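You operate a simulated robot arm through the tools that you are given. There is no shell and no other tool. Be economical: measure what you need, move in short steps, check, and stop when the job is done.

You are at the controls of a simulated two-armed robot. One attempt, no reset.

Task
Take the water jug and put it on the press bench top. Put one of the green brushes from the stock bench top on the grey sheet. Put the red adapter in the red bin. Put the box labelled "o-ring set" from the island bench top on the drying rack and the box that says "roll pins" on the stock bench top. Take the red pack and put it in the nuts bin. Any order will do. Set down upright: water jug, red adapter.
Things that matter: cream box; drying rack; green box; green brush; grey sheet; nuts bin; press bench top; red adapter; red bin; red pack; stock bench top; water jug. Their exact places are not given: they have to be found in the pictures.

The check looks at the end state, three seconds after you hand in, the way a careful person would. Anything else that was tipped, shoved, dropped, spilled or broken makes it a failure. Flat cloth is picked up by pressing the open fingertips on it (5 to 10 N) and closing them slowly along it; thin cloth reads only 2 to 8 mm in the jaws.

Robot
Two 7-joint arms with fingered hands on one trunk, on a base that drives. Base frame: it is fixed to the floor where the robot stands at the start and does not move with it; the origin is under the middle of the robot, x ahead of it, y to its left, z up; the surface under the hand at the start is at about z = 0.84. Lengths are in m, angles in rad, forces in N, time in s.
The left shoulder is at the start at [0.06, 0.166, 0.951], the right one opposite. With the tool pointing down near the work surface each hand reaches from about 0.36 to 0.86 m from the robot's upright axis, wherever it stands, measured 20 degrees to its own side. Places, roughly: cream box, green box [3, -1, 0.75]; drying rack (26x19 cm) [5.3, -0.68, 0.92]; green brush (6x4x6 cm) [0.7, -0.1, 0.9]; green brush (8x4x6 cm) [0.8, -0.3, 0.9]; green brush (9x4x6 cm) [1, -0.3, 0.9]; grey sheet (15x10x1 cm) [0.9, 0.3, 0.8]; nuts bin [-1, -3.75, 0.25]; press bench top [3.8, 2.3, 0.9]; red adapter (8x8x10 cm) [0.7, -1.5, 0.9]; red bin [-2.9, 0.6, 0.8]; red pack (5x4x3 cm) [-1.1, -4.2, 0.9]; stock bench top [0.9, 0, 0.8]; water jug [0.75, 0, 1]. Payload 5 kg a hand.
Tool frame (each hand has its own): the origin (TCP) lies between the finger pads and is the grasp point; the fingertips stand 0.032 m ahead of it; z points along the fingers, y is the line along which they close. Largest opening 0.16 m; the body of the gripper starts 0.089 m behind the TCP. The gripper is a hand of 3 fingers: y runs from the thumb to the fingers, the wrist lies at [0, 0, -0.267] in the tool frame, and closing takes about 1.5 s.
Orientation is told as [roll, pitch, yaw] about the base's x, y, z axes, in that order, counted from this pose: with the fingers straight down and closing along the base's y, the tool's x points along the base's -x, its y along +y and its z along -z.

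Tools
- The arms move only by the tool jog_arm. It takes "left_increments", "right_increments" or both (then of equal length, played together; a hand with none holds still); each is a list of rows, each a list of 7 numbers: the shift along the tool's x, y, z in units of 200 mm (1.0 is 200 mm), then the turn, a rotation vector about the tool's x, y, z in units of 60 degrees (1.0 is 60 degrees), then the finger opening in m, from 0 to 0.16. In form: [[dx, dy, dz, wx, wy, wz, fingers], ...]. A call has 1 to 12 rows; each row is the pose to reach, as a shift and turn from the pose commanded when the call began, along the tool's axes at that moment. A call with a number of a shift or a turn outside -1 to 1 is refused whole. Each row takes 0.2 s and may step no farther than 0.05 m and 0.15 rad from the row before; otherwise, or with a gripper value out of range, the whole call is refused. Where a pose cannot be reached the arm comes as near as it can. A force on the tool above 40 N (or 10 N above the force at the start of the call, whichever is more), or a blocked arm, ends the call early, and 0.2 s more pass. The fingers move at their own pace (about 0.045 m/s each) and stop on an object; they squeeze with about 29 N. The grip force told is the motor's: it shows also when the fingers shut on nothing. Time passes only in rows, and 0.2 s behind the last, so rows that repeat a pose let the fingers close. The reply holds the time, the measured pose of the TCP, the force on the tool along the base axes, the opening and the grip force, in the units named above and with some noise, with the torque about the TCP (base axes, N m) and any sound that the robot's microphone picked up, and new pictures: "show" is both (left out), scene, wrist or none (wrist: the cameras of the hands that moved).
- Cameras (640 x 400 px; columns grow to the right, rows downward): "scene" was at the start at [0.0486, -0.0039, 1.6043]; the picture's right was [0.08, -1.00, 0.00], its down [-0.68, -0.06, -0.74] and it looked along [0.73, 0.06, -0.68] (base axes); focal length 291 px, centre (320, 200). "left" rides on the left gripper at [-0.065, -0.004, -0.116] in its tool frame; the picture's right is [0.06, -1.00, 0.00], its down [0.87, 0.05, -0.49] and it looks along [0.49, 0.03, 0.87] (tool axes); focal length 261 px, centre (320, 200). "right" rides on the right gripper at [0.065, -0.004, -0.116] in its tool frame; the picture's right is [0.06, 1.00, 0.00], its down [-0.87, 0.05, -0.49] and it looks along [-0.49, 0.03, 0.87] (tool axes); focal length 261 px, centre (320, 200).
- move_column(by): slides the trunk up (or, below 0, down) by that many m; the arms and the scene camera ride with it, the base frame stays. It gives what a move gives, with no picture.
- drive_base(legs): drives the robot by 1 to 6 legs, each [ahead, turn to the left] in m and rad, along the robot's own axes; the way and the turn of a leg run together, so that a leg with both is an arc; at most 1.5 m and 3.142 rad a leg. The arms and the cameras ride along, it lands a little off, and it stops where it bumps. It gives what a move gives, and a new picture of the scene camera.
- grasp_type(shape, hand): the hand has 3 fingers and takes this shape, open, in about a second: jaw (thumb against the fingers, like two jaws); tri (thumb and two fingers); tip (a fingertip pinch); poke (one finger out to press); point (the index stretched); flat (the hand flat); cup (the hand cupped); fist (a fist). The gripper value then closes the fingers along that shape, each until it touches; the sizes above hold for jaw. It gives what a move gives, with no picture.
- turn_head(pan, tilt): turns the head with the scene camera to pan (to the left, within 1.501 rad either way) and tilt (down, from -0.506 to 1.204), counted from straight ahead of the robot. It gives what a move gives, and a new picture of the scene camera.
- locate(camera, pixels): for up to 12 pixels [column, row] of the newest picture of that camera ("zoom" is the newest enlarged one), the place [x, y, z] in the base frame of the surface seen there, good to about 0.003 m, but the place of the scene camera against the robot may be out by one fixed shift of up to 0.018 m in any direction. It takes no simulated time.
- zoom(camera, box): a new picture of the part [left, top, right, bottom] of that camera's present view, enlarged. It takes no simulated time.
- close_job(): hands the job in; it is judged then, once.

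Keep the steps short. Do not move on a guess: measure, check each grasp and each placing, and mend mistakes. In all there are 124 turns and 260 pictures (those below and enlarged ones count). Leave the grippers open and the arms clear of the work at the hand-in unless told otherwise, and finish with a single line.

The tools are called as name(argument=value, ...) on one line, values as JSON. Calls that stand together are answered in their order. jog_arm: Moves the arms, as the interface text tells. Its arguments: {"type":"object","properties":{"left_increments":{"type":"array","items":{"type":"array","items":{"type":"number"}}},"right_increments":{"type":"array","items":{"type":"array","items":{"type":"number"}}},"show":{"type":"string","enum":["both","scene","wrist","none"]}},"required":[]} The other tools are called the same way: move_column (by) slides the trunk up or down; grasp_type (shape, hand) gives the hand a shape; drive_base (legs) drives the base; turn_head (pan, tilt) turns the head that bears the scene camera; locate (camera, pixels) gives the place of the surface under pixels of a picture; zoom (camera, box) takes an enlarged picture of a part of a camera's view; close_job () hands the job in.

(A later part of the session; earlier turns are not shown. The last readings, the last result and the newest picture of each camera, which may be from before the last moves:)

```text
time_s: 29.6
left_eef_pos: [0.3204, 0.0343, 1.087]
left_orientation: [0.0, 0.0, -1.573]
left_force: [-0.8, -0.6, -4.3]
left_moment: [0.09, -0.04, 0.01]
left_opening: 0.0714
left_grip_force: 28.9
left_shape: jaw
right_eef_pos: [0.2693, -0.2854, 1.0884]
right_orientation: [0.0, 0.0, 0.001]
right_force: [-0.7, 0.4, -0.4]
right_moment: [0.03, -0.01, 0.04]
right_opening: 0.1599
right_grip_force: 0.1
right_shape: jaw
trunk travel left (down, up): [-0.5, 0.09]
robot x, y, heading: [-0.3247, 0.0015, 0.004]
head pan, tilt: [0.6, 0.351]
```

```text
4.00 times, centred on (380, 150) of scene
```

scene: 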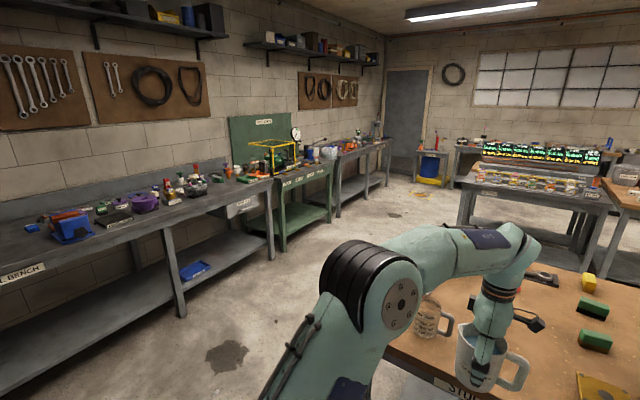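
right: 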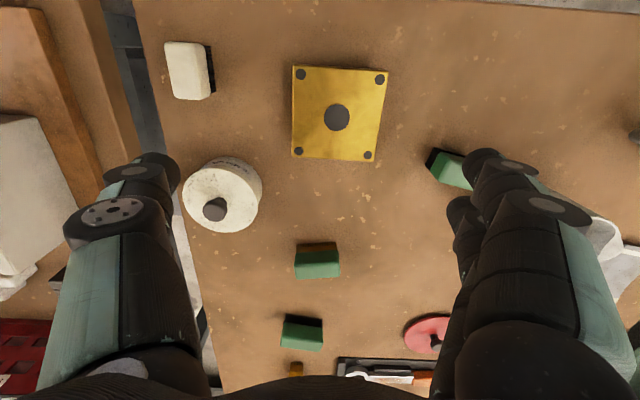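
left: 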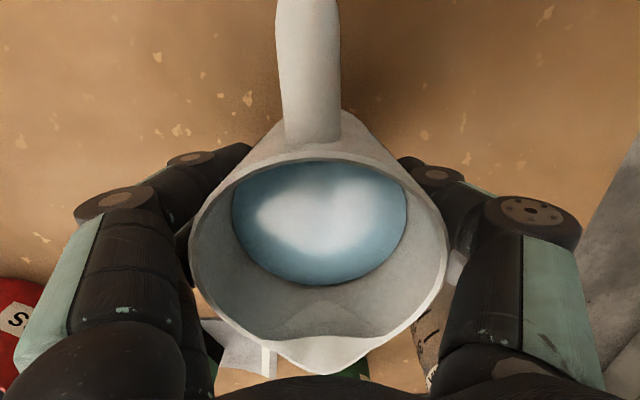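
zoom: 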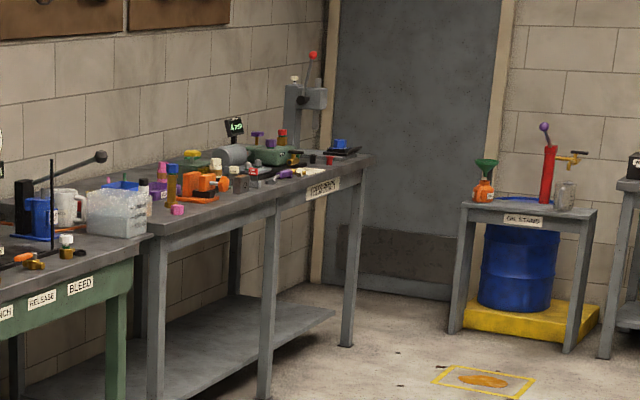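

Now I'll arc round the stock bench into the aisle: turn left 1.2, ahead 1.15, turn right 1.2, then ahead along the aisle.

drive_base(legs=[[0, 1.2], [1.1, 0], [0, -1.2], [1.4, 0]])

```text
time_s: 48.0
left_eef_pos: [2.1241, 1.09, 1.087]
left_orientation: [-0.001, 0.0, -1.545]
left_force: [0.3, -0.8, -5.1]
left_moment: [0.08, 0.02, 0.01]
left_opening: 0.0706
left_grip_force: 28.9
left_shape: jaw
right_eef_pos: [2.0805, 0.7712, 1.0879]
right_orientation: [0.001, 0.0, 0.027]
right_force: [-0.1, -0.2, -0.2]
right_moment: [0.02, 0.03, -0.01]
right_opening: 0.1597
right_grip_force: 0.1
right_shape: jaw
trunk travel left (down, up): [-0.5, 0.09]
robot x, y, heading: [1.4752, 1.0378, 0.023]
head pan, tilt: [0.6, 0.351]
```

scene: 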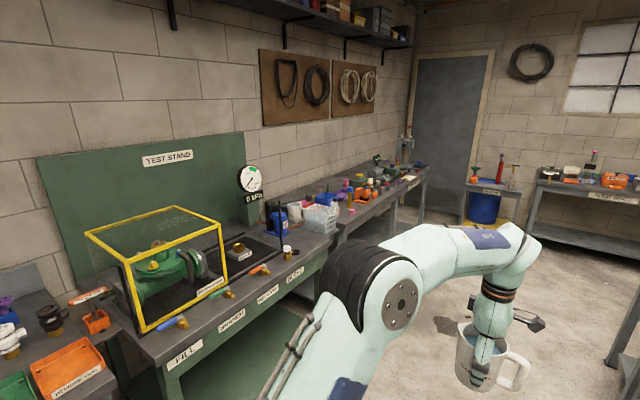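

I'll enlarge the press bench to find a free spot near its front edge.

zoom(camera="scene", box=[270, 120, 450, 232])

locate(camera="zoom", pixels=[[250, 370], [300, 335], [350, 310], [430, 255], [480, 220], [540, 190], [240, 350], [370, 270]])

```text
3.56 times, centred on (360, 176) of scene
```

zoom: 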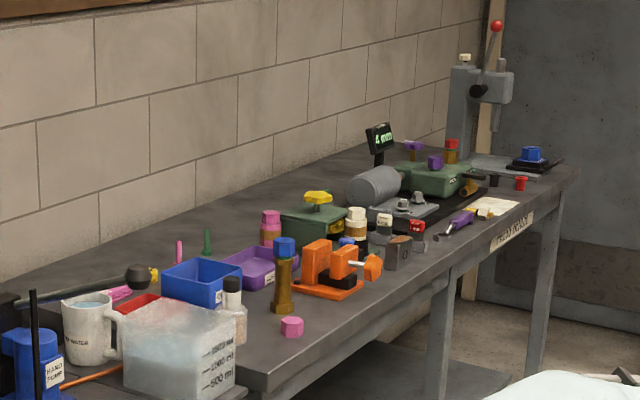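

```text
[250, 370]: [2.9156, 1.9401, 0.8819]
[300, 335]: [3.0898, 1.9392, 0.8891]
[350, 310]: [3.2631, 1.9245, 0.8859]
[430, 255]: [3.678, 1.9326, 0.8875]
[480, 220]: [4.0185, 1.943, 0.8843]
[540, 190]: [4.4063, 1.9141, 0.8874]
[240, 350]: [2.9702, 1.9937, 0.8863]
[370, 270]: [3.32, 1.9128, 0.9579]
```

I'll drive 1.5 m further and look at the bench from beside it.

drive_base(legs=[[1.5, -0.02]])

turn_head(pan=1.2, tilt=0.6)

```text
time_s: 55.3
left_eef_pos: [3.6074, 1.1251, 1.0861]
left_orientation: [-0.001, 0.0, -1.547]
left_force: [-0.7, -0.5, -4.0]
left_moment: [0.06, 0.0, -0.01]
left_opening: 0.0706
left_grip_force: 29.5
left_shape: jaw
right_eef_pos: [3.5626, 0.8055, 1.088]
right_orientation: [0.0, 0.0, 0.025]
right_force: [1.2, -0.6, 0.7]
right_moment: [0.01, 0.0, 0.01]
right_opening: 0.16
right_grip_force: 0.1
right_shape: jaw
trunk travel left (down, up): [-0.5, 0.09]
robot x, y, heading: [2.9603, 1.0781, 0.023]
head pan, tilt: [0.6, 0.351]
```

scene: 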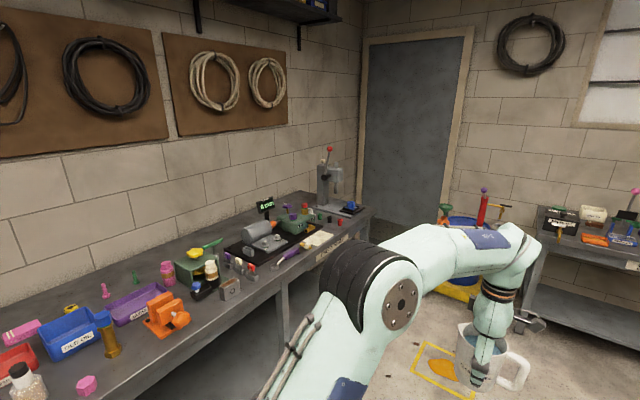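

```text
time_s: 56.3
left_eef_pos: [3.6067, 1.1253, 1.0874]
left_orientation: [-0.001, 0.0, -1.546]
left_force: [-0.2, -0.3, -4.3]
left_moment: [0.06, -0.01, 0.03]
left_opening: 0.0709
left_grip_force: 29.6
left_shape: jaw
right_eef_pos: [3.5634, 0.806, 1.0878]
right_orientation: [0.001, -0.001, 0.024]
right_force: [-0.5, -0.3, 0.1]
right_moment: [0.0, 0.01, -0.01]
right_opening: 0.1598
right_grip_force: 0.1
right_shape: jaw
trunk travel left (down, up): [-0.5, 0.09]
robot x, y, heading: [2.9595, 1.0778, 0.024]
head pan, tilt: [1.201, 0.6]
```

scene: 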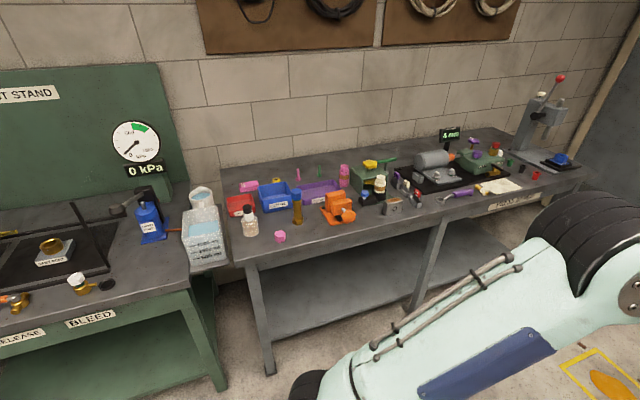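

zoom(camera="scene", box=[220, 110, 580, 270])

locate(camera="scene", pixels=[[240, 262], [318, 245], [310, 228], [340, 225], [280, 236], [297, 218], [370, 222], [388, 210], [420, 208], [445, 185], [465, 193], [520, 195]])

```text
1.78 times, centred on (400, 190) of scene
```

zoom: 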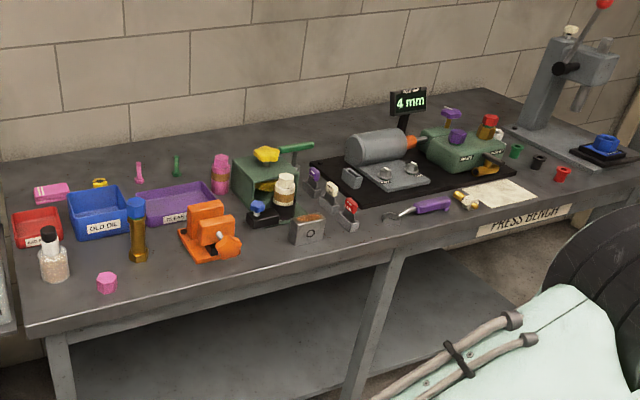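

```text
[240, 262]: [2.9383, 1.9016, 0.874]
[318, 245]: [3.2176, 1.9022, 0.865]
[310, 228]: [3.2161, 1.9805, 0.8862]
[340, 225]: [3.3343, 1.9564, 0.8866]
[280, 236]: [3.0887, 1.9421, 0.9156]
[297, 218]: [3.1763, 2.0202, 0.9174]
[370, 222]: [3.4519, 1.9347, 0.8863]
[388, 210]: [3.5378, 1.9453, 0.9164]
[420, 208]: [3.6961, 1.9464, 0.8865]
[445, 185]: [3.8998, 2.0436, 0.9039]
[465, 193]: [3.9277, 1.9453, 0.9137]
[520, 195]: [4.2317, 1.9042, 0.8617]
```

The label reads "PRESS BENCH" and its top is at z≈0.88. There are gaps between objects at the front near x 3.2 and x 3.44. I'll move ahead 0.45 and turn to face the bench for a close look.

drive_base(legs=[[0.42, 0], [0, 1.54], [0.1, 0]])

turn_head(pan=0.1, tilt=0.75)

```text
time_s: 63.6
left_eef_pos: [3.3322, 1.8366, 1.0858]
left_orientation: [-0.004, -0.001, 0.019]
left_force: [-0.5, 0.8, -4.0]
left_moment: [-0.06, 0.06, 0.02]
left_opening: 0.0702
left_grip_force: 29.2
left_shape: jaw
right_eef_pos: [3.6502, 1.7915, 1.086]
right_orientation: [-0.001, 0.002, 1.592]
right_force: [0.5, 0.4, -0.7]
right_moment: [-0.06, -0.01, 0.02]
right_opening: 0.1598
right_grip_force: 0.0
right_shape: jaw
trunk travel left (down, up): [-0.5, 0.09]
robot x, y, heading: [3.3764, 1.1873, 1.588]
head pan, tilt: [1.201, 0.6]
```

scene: 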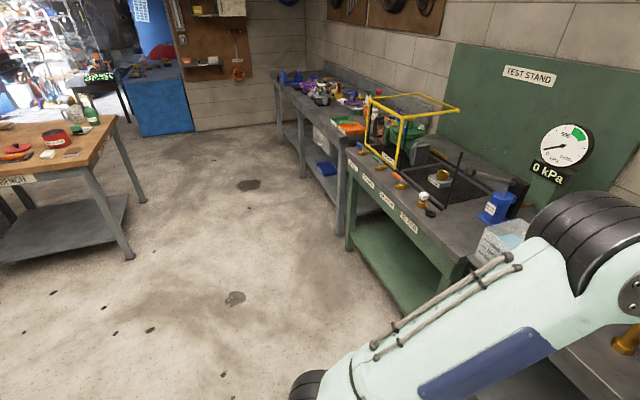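

```text
time_s: 64.9
left_eef_pos: [3.3319, 1.8345, 1.0861]
left_orientation: [-0.002, -0.001, 0.019]
left_force: [0.8, -0.2, -4.6]
left_moment: [0.0, 0.1, -0.02]
left_opening: 0.0705
left_grip_force: 29.6
left_shape: jaw
right_eef_pos: [3.6516, 1.7897, 1.0872]
right_orientation: [-0.001, 0.0, 1.59]
right_force: [-0.5, -0.2, -0.2]
right_moment: [0.01, -0.02, 0.0]
right_opening: 0.16
right_grip_force: 0.0
right_shape: jaw
trunk travel left (down, up): [-0.5, 0.09]
robot x, y, heading: [3.3739, 1.1861, 1.587]
head pan, tilt: [0.099, 0.75]
```

scene: 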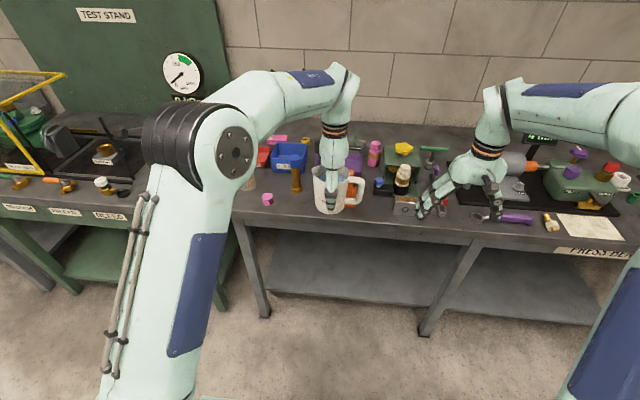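

The right hand and the jug hide part of the bench. I'll pull the right hand back 0.15 m and look with both cameras.

jog_arm(right_increments=[[0.2, 0, 0, 0, 0, 0, 0.16], [0.4, 0, 0, 0, 0, 0, 0.16], [0.6, 0, 0, 0, 0, 0, 0.16], [0.8, 0, 0, 0, 0, 0, 0.16]], left_increments=[[0, 0, 0, 0, 0, 0, 0.06], [0, 0, 0, 0, 0, 0, 0.06], [0, 0, 0, 0, 0, 0, 0.06], [0, 0, 0, 0, 0, 0, 0.06]], show="both")

zoom(camera="scene", box=[240, 120, 560, 260])

```text
time_s: 65.9
left_eef_pos: [3.3319, 1.8354, 1.0875]
left_orientation: [-0.001, -0.001, 0.02]
left_force: [0.3, -0.5, -4.6]
left_moment: [-0.05, 0.1, 0.03]
left_opening: 0.0701
left_grip_force: 28.8
left_shape: jaw
right_eef_pos: [3.6535, 1.6285, 1.0873]
right_orientation: [-0.001, -0.002, 1.592]
right_force: [-0.3, 0.4, -0.5]
right_moment: [0.04, 0.03, -0.01]
right_opening: 0.1598
right_grip_force: 0.0
right_shape: jaw
trunk travel left (down, up): [-0.5, 0.09]
robot x, y, heading: [3.3778, 1.1858, 1.588]
head pan, tilt: [0.099, 0.75]
```

scene: 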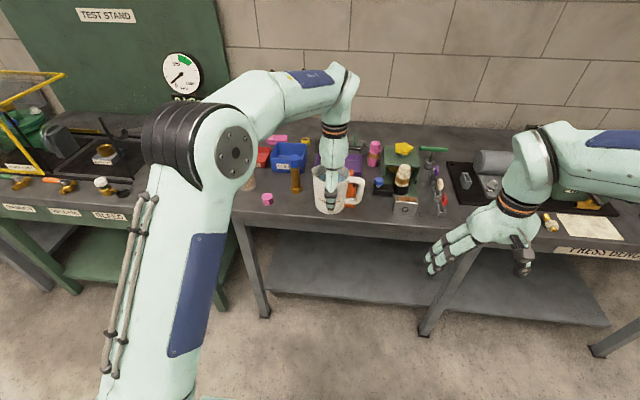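
right: 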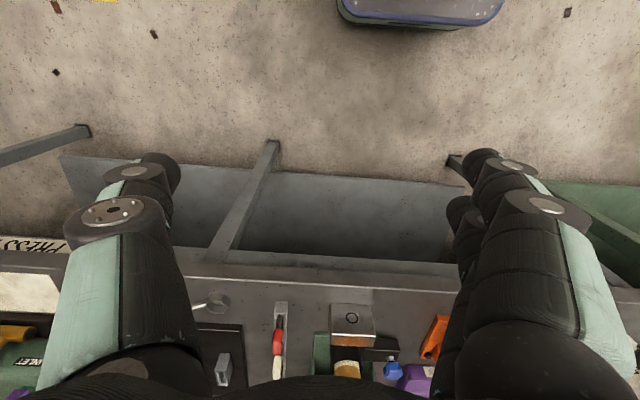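
left: 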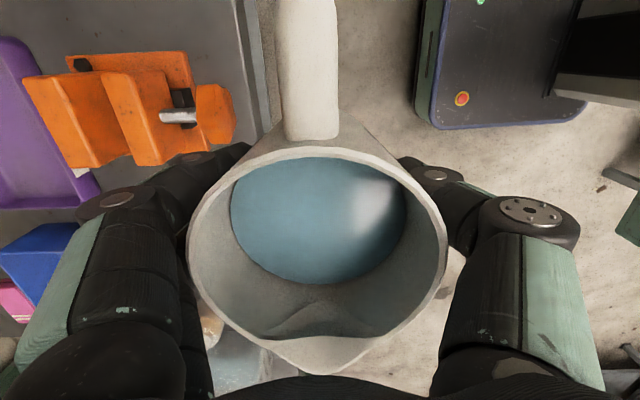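

```text
2.00 times, centred on (400, 190) of scene
```

zoom: 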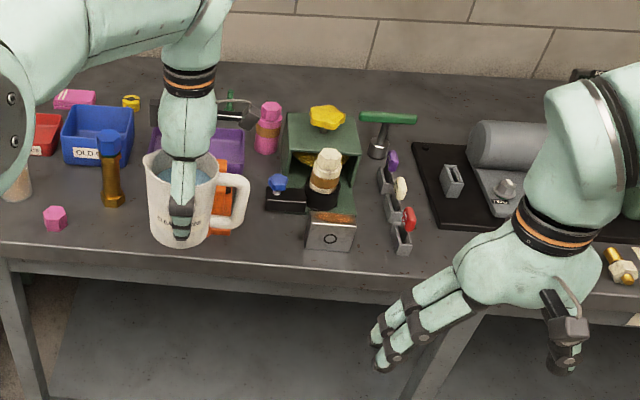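

locate(camera="right", pixels=[[375, 310], [376, 345], [330, 310], [275, 305], [286, 350], [228, 300], [195, 305], [425, 355], [440, 320], [395, 362], [300, 285], [385, 290]])

locate(camera="left", pixels=[[232, 130], [200, 85], [190, 55], [70, 60], [245, 60], [90, 165], [165, 160]])

locate(camera="zoom", pixels=[[65, 222], [120, 205], [100, 200], [240, 215], [308, 245], [270, 208], [356, 245], [395, 250]])

```text
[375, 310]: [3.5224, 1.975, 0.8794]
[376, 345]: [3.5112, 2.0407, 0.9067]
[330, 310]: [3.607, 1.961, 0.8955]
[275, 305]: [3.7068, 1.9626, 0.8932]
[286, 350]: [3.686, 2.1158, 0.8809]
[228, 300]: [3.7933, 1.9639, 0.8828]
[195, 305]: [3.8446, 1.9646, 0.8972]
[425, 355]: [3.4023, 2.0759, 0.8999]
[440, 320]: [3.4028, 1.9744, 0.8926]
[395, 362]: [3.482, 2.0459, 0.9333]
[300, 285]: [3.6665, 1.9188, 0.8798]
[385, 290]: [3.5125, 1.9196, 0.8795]
```

```text
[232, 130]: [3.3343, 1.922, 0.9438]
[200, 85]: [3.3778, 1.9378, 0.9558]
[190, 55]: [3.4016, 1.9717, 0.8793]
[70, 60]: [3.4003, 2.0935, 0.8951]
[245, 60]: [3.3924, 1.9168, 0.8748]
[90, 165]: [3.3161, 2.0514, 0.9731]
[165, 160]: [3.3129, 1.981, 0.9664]
```

```text
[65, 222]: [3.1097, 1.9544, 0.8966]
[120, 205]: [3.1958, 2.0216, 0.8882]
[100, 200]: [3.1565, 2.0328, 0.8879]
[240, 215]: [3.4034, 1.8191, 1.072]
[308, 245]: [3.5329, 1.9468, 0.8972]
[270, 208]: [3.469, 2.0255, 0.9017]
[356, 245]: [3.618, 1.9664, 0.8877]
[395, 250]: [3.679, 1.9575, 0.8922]
```

The jug needs a diagonal approach. The free front patch is centred at about (3.195, 1.965), between the pink nut (x 3.10) and the orange vise (x 3.31), with the handle hanging toward the aisle. I'll place the robot at about (2.785, 1.378) with heading 0.75.

drive_base(legs=[[0, -1.9], [-0.62, 0], [0, 1.065]])

```text
time_s: 76.9
left_eef_pos: [3.2285, 1.8529, 1.0864]
left_orientation: [-0.002, 0.0, -0.796]
left_force: [0.6, 0.4, -4.5]
left_moment: [0.01, 0.03, 0.02]
left_opening: 0.0696
left_grip_force: 29.2
left_shape: jaw
right_eef_pos: [3.3011, 1.4773, 1.0881]
right_orientation: [0.0, 0.001, 0.776]
right_force: [-0.1, 0.4, 1.1]
right_moment: [0.01, -0.04, 0.02]
right_opening: 0.1599
right_grip_force: 0.1
right_shape: jaw
trunk travel left (down, up): [-0.5, 0.09]
robot x, y, heading: [2.7922, 1.3731, 0.779]
head pan, tilt: [0.099, 0.75]
```

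scene: 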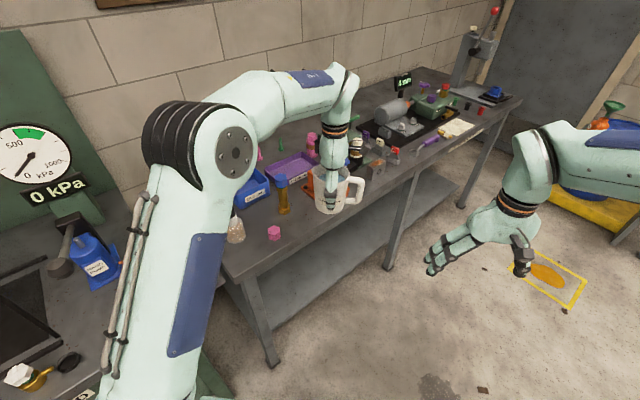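

Robot placed. I'll take a fresh wrist picture to check the jug hasn't slipped and to re-measure the landing spot.

jog_arm(left_increments=[[0, 0, 0, 0, 0, 0, 0.05]], show="wrist")

zoom(camera="scene", box=[215, 130, 415, 255])

locate(camera="zoom", pixels=[[190, 345], [190, 320], [218, 150], [220, 265], [205, 262], [60, 360], [280, 300], [330, 330], [300, 210], [368, 275], [368, 218]])

locate(camera="left", pixels=[[195, 240], [445, 240], [318, 150], [318, 350]])

```text
time_s: 77.3
left_eef_pos: [3.2295, 1.8526, 1.0853]
left_orientation: [-0.002, 0.002, -0.795]
left_force: [-0.8, -0.9, -4.9]
left_moment: [0.06, 0.01, 0.03]
left_opening: 0.0694
left_grip_force: 27.9
left_shape: jaw
right_eef_pos: [3.2995, 1.4773, 1.0873]
right_orientation: [0.0, -0.001, 0.777]
right_force: [-0.1, -0.2, -0.6]
right_moment: [0.02, -0.01, -0.01]
right_opening: 0.1599
right_grip_force: 0.1
right_shape: jaw
trunk travel left (down, up): [-0.5, 0.09]
robot x, y, heading: [2.7901, 1.3755, 0.775]
head pan, tilt: [0.099, 0.75]
```

left: 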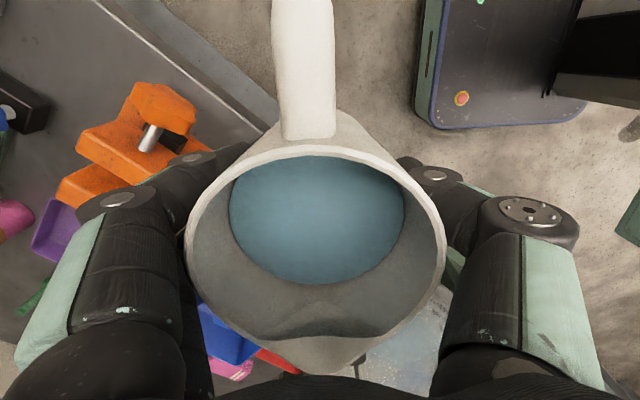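

```text
3.20 times, centred on (315, 192) of scene
```

zoom: 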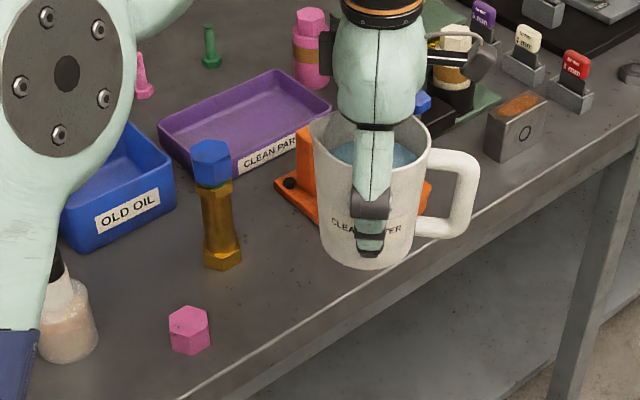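

```text
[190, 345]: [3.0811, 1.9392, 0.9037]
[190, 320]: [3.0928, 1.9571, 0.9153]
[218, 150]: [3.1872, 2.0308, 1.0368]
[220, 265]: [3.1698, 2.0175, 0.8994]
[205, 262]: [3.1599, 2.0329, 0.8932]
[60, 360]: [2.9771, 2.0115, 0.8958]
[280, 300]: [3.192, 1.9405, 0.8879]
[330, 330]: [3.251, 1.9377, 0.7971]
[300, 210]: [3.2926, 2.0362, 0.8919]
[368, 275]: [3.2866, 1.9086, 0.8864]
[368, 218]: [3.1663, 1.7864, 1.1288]
```

```text
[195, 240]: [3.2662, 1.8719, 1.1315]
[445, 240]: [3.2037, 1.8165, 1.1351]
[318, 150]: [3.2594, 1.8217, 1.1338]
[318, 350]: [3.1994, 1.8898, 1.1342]
```

The jug is level; it slipped only about 4 mm. The brass bolt is tall (top z≈1.04) at (3.18, 2.035), so I'll aim for (3.213, 1.971). I'll move sideways high and then lower partway.

jog_arm(left_increments=[[0.12, 0.09, 0, 0, 0, 0, 0.05], [0.24, 0.18, 0, 0, 0, 0, 0.05], [0.36, 0.27, 0, 0, 0, 0, 0.05], [0.479, 0.354, 0, 0, 0, 0, 0.05], [0.479, 0.354, 0.12, 0, 0, 0, 0.05], [0.479, 0.354, 0.25, 0, 0, 0, 0.05], [0.479, 0.354, 0.38, 0, 0, 0, 0.05]], show="both")

zoom(camera="scene", box=[215, 130, 415, 255])

```text
time_s: 78.9
left_eef_pos: [3.2122, 1.9708, 1.009]
left_orientation: [-0.002, 0.002, -0.794]
left_force: [-0.5, 1.2, -4.5]
left_moment: [0.05, 0.05, -0.02]
left_opening: 0.0697
left_grip_force: 28.5
left_shape: jaw
right_eef_pos: [3.3003, 1.4766, 1.0873]
right_orientation: [0.0, -0.001, 0.777]
right_force: [-0.7, -0.9, -0.7]
right_moment: [0.0, 0.02, 0.0]
right_opening: 0.1601
right_grip_force: 0.0
right_shape: jaw
trunk travel left (down, up): [-0.5, 0.09]
robot x, y, heading: [2.7853, 1.3685, 0.774]
head pan, tilt: [0.099, 0.75]
```

scene: 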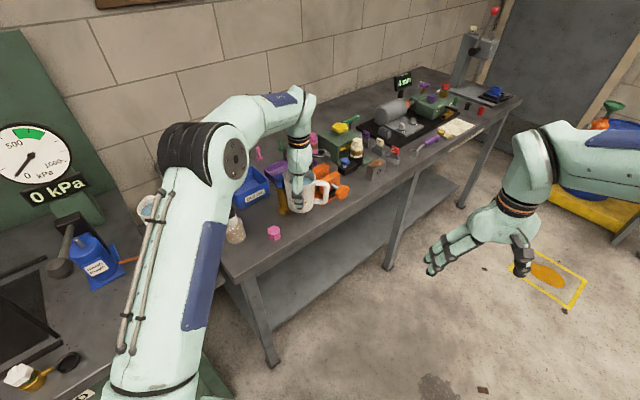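
left: 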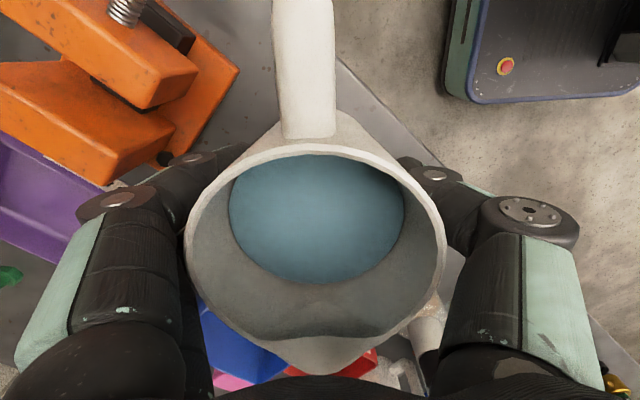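

```text
3.20 times, centred on (315, 192) of scene
```

zoom: 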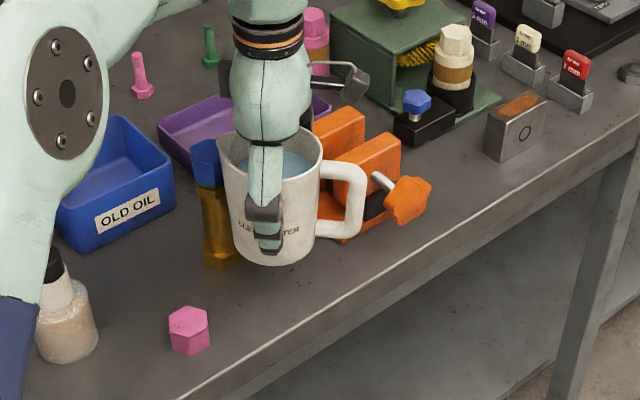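

locate(camera="left", pixels=[[238, 72], [165, 160], [175, 125], [105, 185], [340, 65], [400, 120], [200, 300]])

```text
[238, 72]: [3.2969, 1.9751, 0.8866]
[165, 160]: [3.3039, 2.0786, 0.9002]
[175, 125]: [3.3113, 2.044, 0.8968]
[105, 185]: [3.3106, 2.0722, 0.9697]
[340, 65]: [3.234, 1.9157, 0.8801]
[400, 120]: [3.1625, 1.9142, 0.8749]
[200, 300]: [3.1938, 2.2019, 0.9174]
```

Clearances look fine: the vise's left edge is at x 3.30. I'll lower until the jug's base touches.

jog_arm(left_increments=[[0, 0, 0.1, 0, 0, 0, 0.05], [0, 0, 0.2, 0, 0, 0, 0.05], [0, 0, 0.26, 0, 0, 0, 0.05], [0, 0, 0.29, 0, 0, 0, 0.05], [0, 0, 0.31, 0, 0, 0, 0.05]], show="none")

```text
time_s: 80.1
left_eef_pos: [3.2125, 1.9698, 0.9474]
left_orientation: [-0.001, 0.0, -0.796]
left_force: [-0.2, -0.1, -4.2]
left_moment: [0.04, 0.02, 0.05]
left_opening: 0.0695
left_grip_force: 28.8
left_shape: jaw
right_eef_pos: [3.3005, 1.478, 1.0871]
right_orientation: [0.0, 0.0, 0.777]
right_force: [0.6, 1.0, 0.5]
right_moment: [0.0, -0.02, -0.03]
right_opening: 0.1601
right_grip_force: 0.1
right_shape: jaw
trunk travel left (down, up): [-0.5, 0.09]
robot x, y, heading: [2.7892, 1.3759, 0.782]
head pan, tilt: [0.099, 0.75]
```

Not touching yet; the force still shows the full weight. I'll lower in 2 mm steps.

jog_arm(left_increments=[[0, 0, 0.01, 0, 0, 0, 0.05], [0, 0, 0.02, 0, 0, 0, 0.05], [0, 0, 0.03, 0, 0, 0, 0.05]], show="none")

```text
time_s: 80.9
left_eef_pos: [3.2132, 1.9717, 0.946]
left_orientation: [0.002, 0.001, -0.792]
left_force: [-2.6, 2.7, 17.3]
left_moment: [0.02, 0.04, 0.04]
left_opening: 0.0693
left_grip_force: 28.8
left_shape: jaw
right_eef_pos: [3.3003, 1.4769, 1.0863]
right_orientation: [0.0, -0.002, 0.779]
right_force: [-0.4, -0.2, 0.6]
right_moment: [-0.03, 0.04, 0.0]
right_opening: 0.16
right_grip_force: 0.0
right_shape: jaw
trunk travel left (down, up): [-0.5, 0.09]
robot x, y, heading: [2.7933, 1.3761, 0.775]
head pan, tilt: [0.099, 0.75]
```

It's touching the bench (17 N). I'll ease up 2 mm and open slowly to 0.11.

jog_arm(left_increments=[[0, 0, -0.015, 0, 0, 0, 0.05], [0, 0, -0.015, 0, 0, 0, 0.075], [0, 0, -0.015, 0, 0, 0, 0.085], [0, 0, -0.015, 0, 0, 0, 0.095], [0, 0, -0.015, 0, 0, 0, 0.105], [0, 0, -0.015, 0, 0, 0, 0.11], [0, 0, -0.015, 0, 0, 0, 0.11]], show="both")

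```text
time_s: 82.5
left_eef_pos: [3.2126, 1.9715, 0.9461]
left_orientation: [-0.003, -0.002, -0.792]
left_force: [0.7, -0.1, 0.9]
left_moment: [-0.03, 0.01, 0.02]
left_opening: 0.1098
left_grip_force: 0.0
left_shape: jaw
right_eef_pos: [3.2999, 1.4782, 1.0861]
right_orientation: [0.001, 0.0, 0.777]
right_force: [-0.7, -0.5, 1.3]
right_moment: [0.0, 0.02, -0.03]
right_opening: 0.16
right_grip_force: 0.0
right_shape: jaw
trunk travel left (down, up): [-0.5, 0.09]
robot x, y, heading: [2.7929, 1.372, 0.776]
head pan, tilt: [0.099, 0.75]
```

scene: 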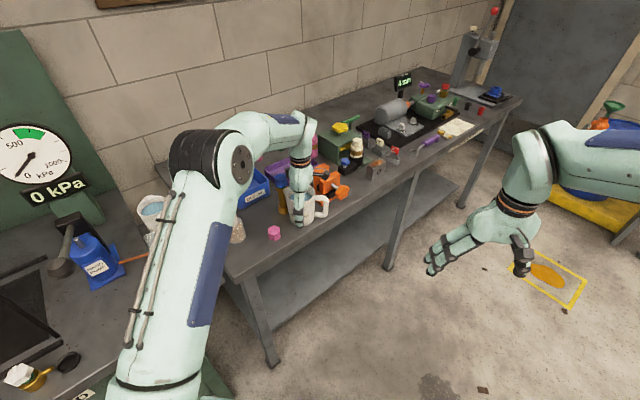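
left: 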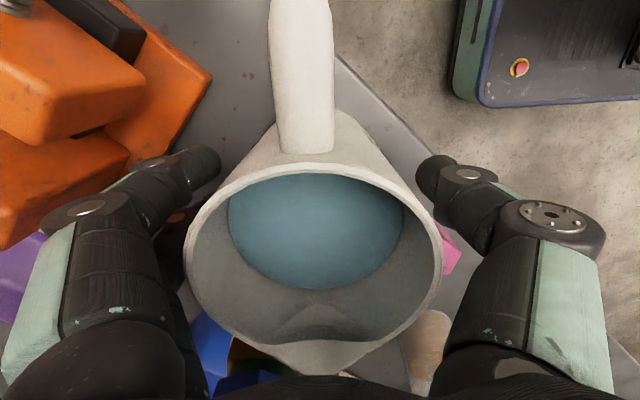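

Released and standing, so I'll rise straight up and check.

jog_arm(left_increments=[[0, 0, -0.1, 0, 0, 0, 0.11], [0, 0, -0.25, 0, 0, 0, 0.11], [0, 0, -0.45, 0, 0, 0, 0.11], [0, 0, -0.65, 0, 0, 0, 0.11], [0, 0, -0.8, 0, 0, 0, 0.11], [-0.25, -0.15, -0.8, 0, 0, 0, 0.11], [-0.45, -0.3, -0.8, 0, 0, 0, 0.11], [-0.6, -0.5, -0.8, 0, 0, 0, 0.11]], show="both")

zoom(camera="scene", box=[215, 130, 415, 255])

```text
refused: row 6 steps farther than a row can; nothing moved
```

```text
3.20 times, centred on (315, 192) of scene
```

zoom: 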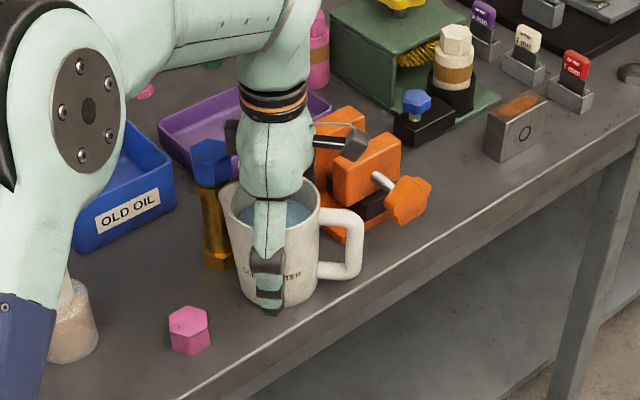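

A step was too long, so I'll use smaller ones.

jog_arm(left_increments=[[0, 0, -0.1, 0, 0, 0, 0.11], [0, 0, -0.25, 0, 0, 0, 0.11], [0, 0, -0.45, 0, 0, 0, 0.11], [0, 0, -0.65, 0, 0, 0, 0.11], [0, 0, -0.8, 0, 0, 0, 0.11], [-0.15, -0.15, -0.8, 0, 0, 0, 0.11], [-0.3, -0.3, -0.8, 0, 0, 0, 0.11], [-0.45, -0.45, -0.8, 0, 0, 0, 0.11], [-0.6, -0.6, -0.8, 0, 0, 0, 0.11]], show="scene")

zoom(camera="scene", box=[215, 130, 415, 255])

```text
time_s: 84.5
left_eef_pos: [3.212, 1.8009, 1.1063]
left_orientation: [0.0, 0.002, -0.793]
left_force: [0.4, -0.4, 0.4]
left_moment: [0.06, -0.03, -0.01]
left_opening: 0.1095
left_grip_force: 0.1
left_shape: jaw
right_eef_pos: [3.3004, 1.4761, 1.0866]
right_orientation: [-0.001, 0.001, 0.778]
right_force: [-0.5, 0.4, -0.3]
right_moment: [-0.02, 0.03, -0.01]
right_opening: 0.1597
right_grip_force: 0.1
right_shape: jaw
trunk travel left (down, up): [-0.5, 0.09]
robot x, y, heading: [2.7917, 1.3715, 0.772]
head pan, tilt: [0.099, 0.75]
```

scene: 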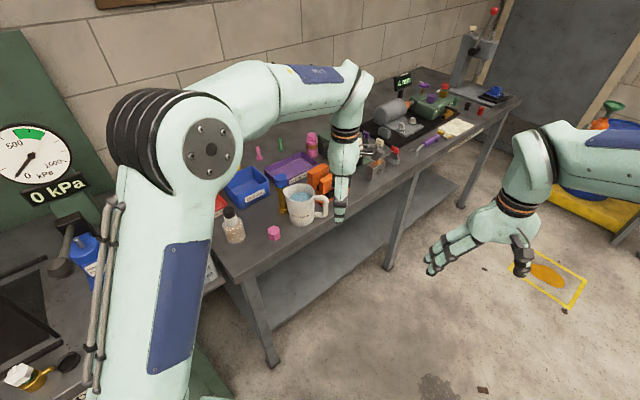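

```text
3.20 times, centred on (315, 192) of scene
```

zoom: 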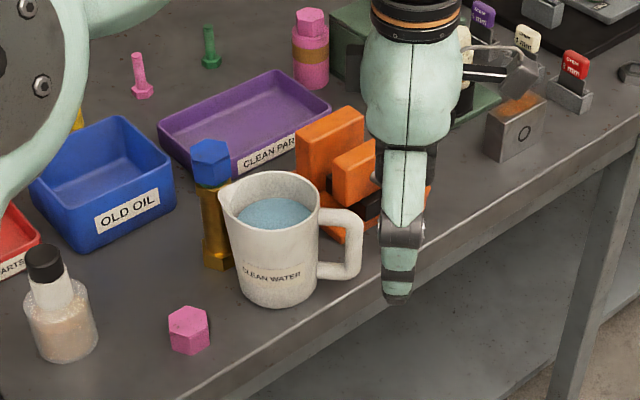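

The water jug stands on the press bench with nothing disturbed. Now the island bench. I'll turn the head right to survey the way.

turn_head(pan=-1.45, tilt=0.4)

locate(camera="scene", pixels=[[100, 200], [200, 200], [300, 200], [400, 200], [500, 200], [150, 260], [300, 260], [450, 260], [300, 320], [500, 300], [420, 150], [300, 150]])

```text
time_s: 86.1
left_eef_pos: [3.2111, 1.8012, 1.1065]
left_orientation: [-0.003, 0.0, -0.793]
left_force: [-0.2, -0.1, 0.8]
left_moment: [0.0, -0.01, 0.02]
left_opening: 0.1097
left_grip_force: 0.0
left_shape: jaw
right_eef_pos: [3.3003, 1.4766, 1.087]
right_orientation: [0.001, -0.001, 0.776]
right_force: [0.2, -1.5, 0.6]
right_moment: [0.02, -0.01, -0.01]
right_opening: 0.1598
right_grip_force: 0.1
right_shape: jaw
trunk travel left (down, up): [-0.5, 0.09]
robot x, y, heading: [2.7889, 1.3687, 0.772]
head pan, tilt: [-1.45, 0.4]
```

scene: 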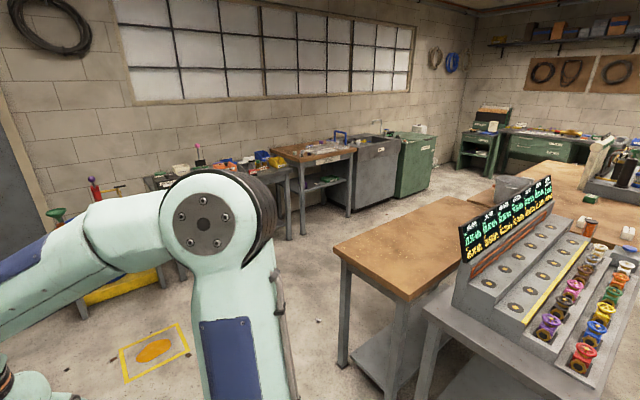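

```text
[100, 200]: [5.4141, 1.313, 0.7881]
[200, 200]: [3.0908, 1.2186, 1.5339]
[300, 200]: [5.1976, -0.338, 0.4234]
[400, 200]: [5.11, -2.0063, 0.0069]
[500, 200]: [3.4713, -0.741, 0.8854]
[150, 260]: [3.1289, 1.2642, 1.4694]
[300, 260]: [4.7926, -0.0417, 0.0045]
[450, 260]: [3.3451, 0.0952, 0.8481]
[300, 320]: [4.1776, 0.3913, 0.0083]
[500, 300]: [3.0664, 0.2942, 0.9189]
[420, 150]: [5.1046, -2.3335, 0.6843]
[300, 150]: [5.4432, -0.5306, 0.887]
```

The drying rack's table is along the far wall (about x 5.4, y -0.5), and the aisle at x≈4.3 is open. I'll enlarge the island and the rack area.

zoom(camera="scene", box=[440, 110, 640, 235])

zoom(camera="scene", box=[250, 110, 400, 204])

locate(camera="scene", pixels=[[337, 247], [410, 300], [480, 195], [590, 228], [600, 248], [628, 235], [515, 185], [550, 170], [355, 148], [275, 150], [290, 168], [630, 170]])

```text
3.20 times, centred on (540, 172) of scene
```

zoom: 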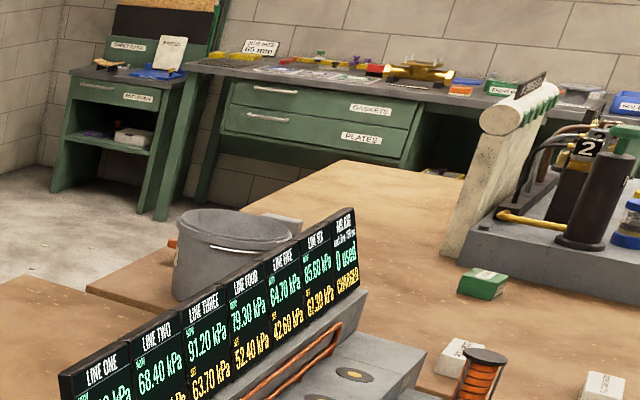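

```text
4.26 times, centred on (325, 157) of scene
```

zoom: 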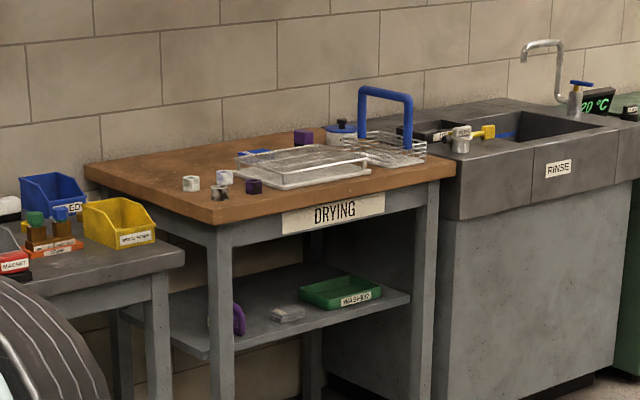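

```text
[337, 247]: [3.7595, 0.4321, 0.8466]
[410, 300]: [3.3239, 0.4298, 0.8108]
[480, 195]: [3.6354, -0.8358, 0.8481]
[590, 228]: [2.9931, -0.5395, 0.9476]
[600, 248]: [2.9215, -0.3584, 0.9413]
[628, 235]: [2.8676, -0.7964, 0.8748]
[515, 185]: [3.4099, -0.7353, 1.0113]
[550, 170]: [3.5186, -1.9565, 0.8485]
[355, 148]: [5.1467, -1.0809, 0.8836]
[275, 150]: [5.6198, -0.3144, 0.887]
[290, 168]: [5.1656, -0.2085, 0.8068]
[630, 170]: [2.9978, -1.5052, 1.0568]
```

The drying rack is on the "DRYING" table. The boxes lie near the island's front side, so I'll go there by the aisle at x≈1.95, backing out first.

drive_base(legs=[[0, -0.26], [-0.96, 0], [0, -2.08], [1.5, 0], [0, 1.45]])

turn_head(pan=0.0, tilt=0.5)

```text
time_s: 107.8
left_eef_pos: [2.6342, -0.5991, 1.1067]
left_orientation: [-0.002, 0.0, -1.614]
left_force: [0.0, 0.7, 0.0]
left_moment: [0.0, 0.01, -0.01]
left_opening: 0.1097
left_grip_force: 0.2
left_shape: jaw
right_eef_pos: [2.4571, -0.8848, 1.088]
right_orientation: [-0.001, 0.0, -0.044]
right_force: [0.2, -0.1, 0.1]
right_moment: [-0.03, 0.01, -0.01]
right_opening: 0.1598
right_grip_force: 0.0
right_shape: jaw
trunk travel left (down, up): [-0.5, 0.09]
robot x, y, heading: [2.0319, -0.5846, -0.046]
head pan, tilt: [-1.45, 0.4]
```

scene: 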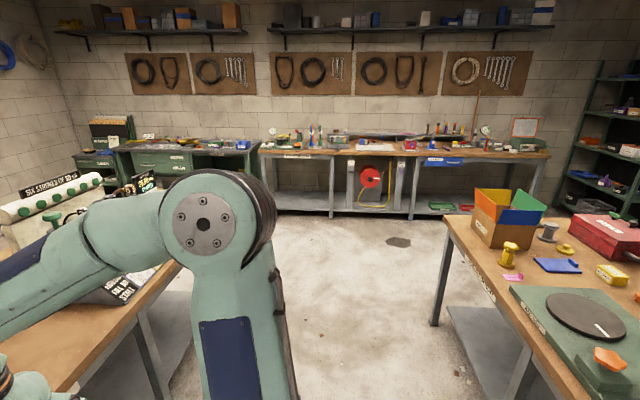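

```text
time_s: 109.3
left_eef_pos: [2.6336, -0.5983, 1.1055]
left_orientation: [-0.002, 0.001, -1.613]
left_force: [0.2, -0.5, 0.6]
left_moment: [0.0, 0.01, -0.01]
left_opening: 0.1099
left_grip_force: 0.1
left_shape: jaw
right_eef_pos: [2.4571, -0.8852, 1.0878]
right_orientation: [-0.001, 0.0, -0.041]
right_force: [0.0, -0.4, 0.4]
right_moment: [0.0, -0.03, -0.01]
right_opening: 0.1599
right_grip_force: 0.2
right_shape: jaw
trunk travel left (down, up): [-0.5, 0.09]
robot x, y, heading: [2.0332, -0.5813, -0.047]
head pan, tilt: [0.0, 0.499]
```

scene: 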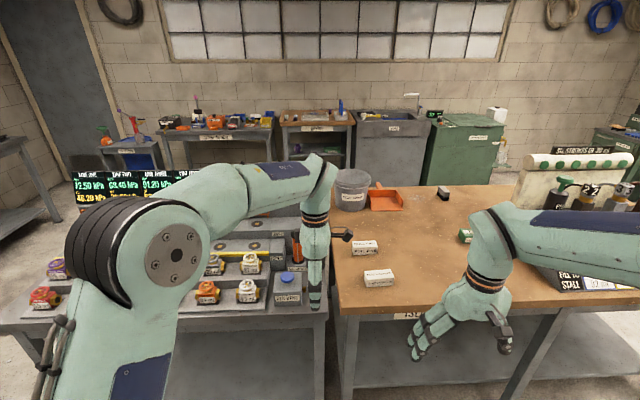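

zoom(camera="scene", box=[340, 180, 500, 300])

locate(camera="scene", pixels=[[363, 243], [378, 272], [466, 237], [443, 190], [345, 310], [420, 310], [330, 280], [400, 240], [378, 282], [350, 190]])

```text
3.33 times, centred on (420, 240) of scene
```

zoom: 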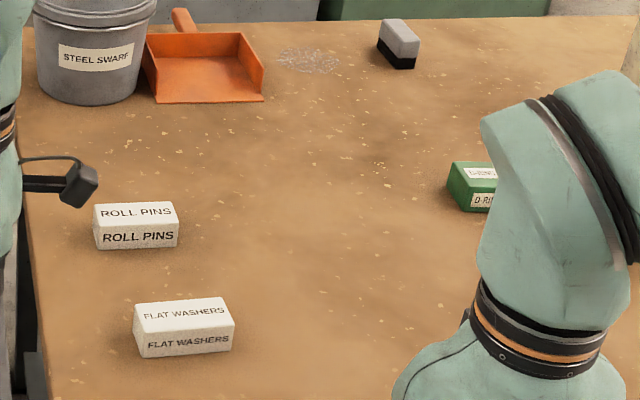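

```text
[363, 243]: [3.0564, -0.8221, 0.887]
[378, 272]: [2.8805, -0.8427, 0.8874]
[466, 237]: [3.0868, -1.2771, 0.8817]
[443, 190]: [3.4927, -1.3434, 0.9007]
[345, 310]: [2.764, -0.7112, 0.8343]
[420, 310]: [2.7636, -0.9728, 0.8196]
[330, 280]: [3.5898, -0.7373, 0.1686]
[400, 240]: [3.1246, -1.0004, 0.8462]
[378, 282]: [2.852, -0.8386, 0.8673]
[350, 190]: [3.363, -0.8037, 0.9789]
```

Labels read: ROLL PINS cream box at (3.06, -0.82), FLAT WASHERS as a decoy at (2.88, -0.84), and a green box, probably the o-ring set, at (3.09, -1.28). I'll position the robot at about (2.35, -1.05) facing the island.

drive_base(legs=[[0, -0.93], [0.57, 0], [0, 0.97]])

turn_head(pan=0.0, tilt=0.75)

```text
time_s: 117.7
left_eef_pos: [2.9492, -1.0553, 1.1058]
left_orientation: [-0.003, -0.001, -1.568]
left_force: [-0.3, -0.3, 0.1]
left_moment: [-0.04, 0.02, -0.02]
left_opening: 0.1098
left_grip_force: 0.0
left_shape: jaw
right_eef_pos: [2.7842, -1.3487, 1.0874]
right_orientation: [0.001, 0.0, 0.003]
right_force: [-0.1, -1.7, 0.8]
right_moment: [-0.02, -0.02, 0.03]
right_opening: 0.1599
right_grip_force: 0.1
right_shape: jaw
trunk travel left (down, up): [-0.5, 0.09]
robot x, y, heading: [2.3389, -1.0678, -0.0]
head pan, tilt: [0.0, 0.499]
```

scene: 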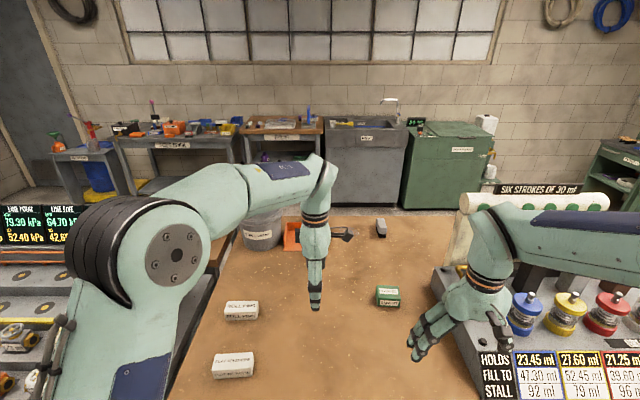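

```text
time_s: 118.5
left_eef_pos: [2.9488, -1.0559, 1.1076]
left_orientation: [-0.003, 0.0, -1.569]
left_force: [-0.2, 0.3, -0.5]
left_moment: [-0.02, -0.03, 0.01]
left_opening: 0.1099
left_grip_force: 0.2
left_shape: jaw
right_eef_pos: [2.7839, -1.3491, 1.0871]
right_orientation: [0.0, 0.0, 0.002]
right_force: [-0.4, 0.8, -0.4]
right_moment: [0.01, -0.04, 0.0]
right_opening: 0.1598
right_grip_force: 0.1
right_shape: jaw
trunk travel left (down, up): [-0.5, 0.09]
robot x, y, heading: [2.3489, -1.0627, 0.005]
head pan, tilt: [0.0, 0.75]
```

scene: 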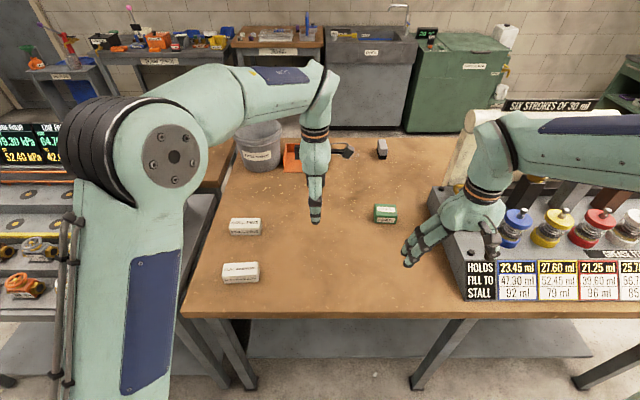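

I'll measure both boxes and confirm the green label.

zoom(camera="scene", box=[210, 190, 420, 290])

locate(camera="scene", pixels=[[230, 221], [260, 221], [245, 226], [376, 208], [396, 208], [385, 208], [240, 268]])

```text
3.05 times, centred on (315, 240) of scene
```

zoom: 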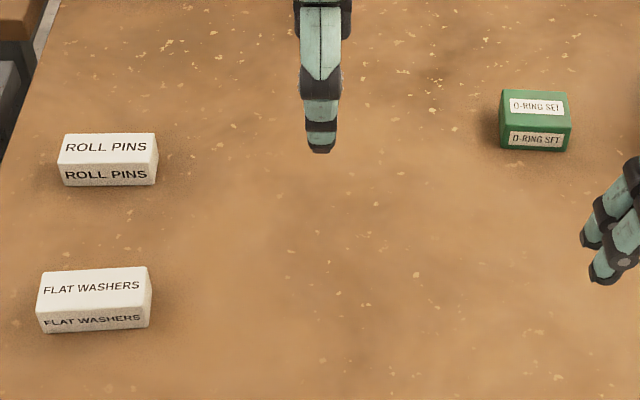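

```text
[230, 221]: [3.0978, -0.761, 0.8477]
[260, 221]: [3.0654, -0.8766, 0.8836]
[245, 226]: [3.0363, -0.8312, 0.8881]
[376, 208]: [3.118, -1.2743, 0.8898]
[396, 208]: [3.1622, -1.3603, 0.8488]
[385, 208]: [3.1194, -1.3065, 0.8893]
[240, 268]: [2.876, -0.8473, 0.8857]
```

Confirmed: the green box is the O-RING SET. I'll move the left hand toward the roll pins and the right hand toward the o-ring box, staying high.

jog_arm(left_increments=[[0.15, 0.08, 0, 0, 0, 0, 0.11], [0.3, 0.16, 0, 0, 0, 0, 0.11], [0.45, 0.25, 0, 0, 0, 0, 0.11], [0.6, 0.33, 0.05, 0, 0, 0, 0.11], [0.75, 0.41, 0.15, 0, 0, 0, 0.11], [0.9, 0.46, 0.25, 0, 0, 0, 0.11], [1.0, 0.51, 0.35, 0, 0, 0, 0.11]], right_increments=[[-0.15, 0.04, 0, 0, 0, 0, 0.16], [-0.3, 0.08, 0, 0, 0, 0, 0.16], [-0.45, 0.12, 0, 0, 0, 0, 0.16], [-0.6, 0.16, 0.0, 0, 0, 0, 0.14], [-0.75, 0.2, 0.1, 0, 0, 0, 0.12], [-0.9, 0.25, 0.2, 0, 0, 0, 0.12], [-1.0, 0.29, 0.3, 0, 0, 0, 0.12]], show="both")

```text
time_s: 120.1
left_eef_pos: [3.0514, -0.8532, 1.0366]
left_orientation: [-0.003, 0.001, -1.568]
left_force: [-0.2, -0.3, -0.3]
left_moment: [0.0, 0.05, 0.0]
left_opening: 0.1098
left_grip_force: 0.2
left_shape: jaw
right_eef_pos: [2.9869, -1.2888, 1.0251]
right_orientation: [0.001, 0.001, 0.001]
right_force: [0.6, -0.2, -0.6]
right_moment: [0.01, 0.04, 0.01]
right_opening: 0.1201
right_grip_force: 0.0
right_shape: jaw
trunk travel left (down, up): [-0.5, 0.09]
robot x, y, heading: [2.3475, -1.0654, 0.003]
head pan, tilt: [0.0, 0.75]
```

scene: 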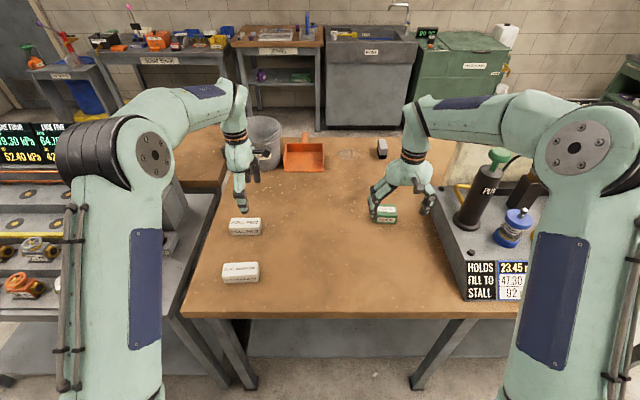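
right: 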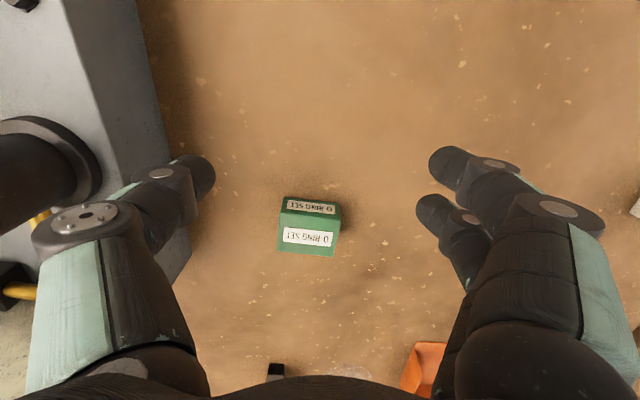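
left: 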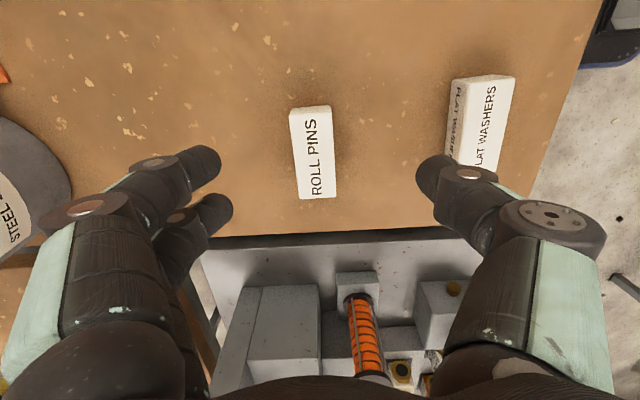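

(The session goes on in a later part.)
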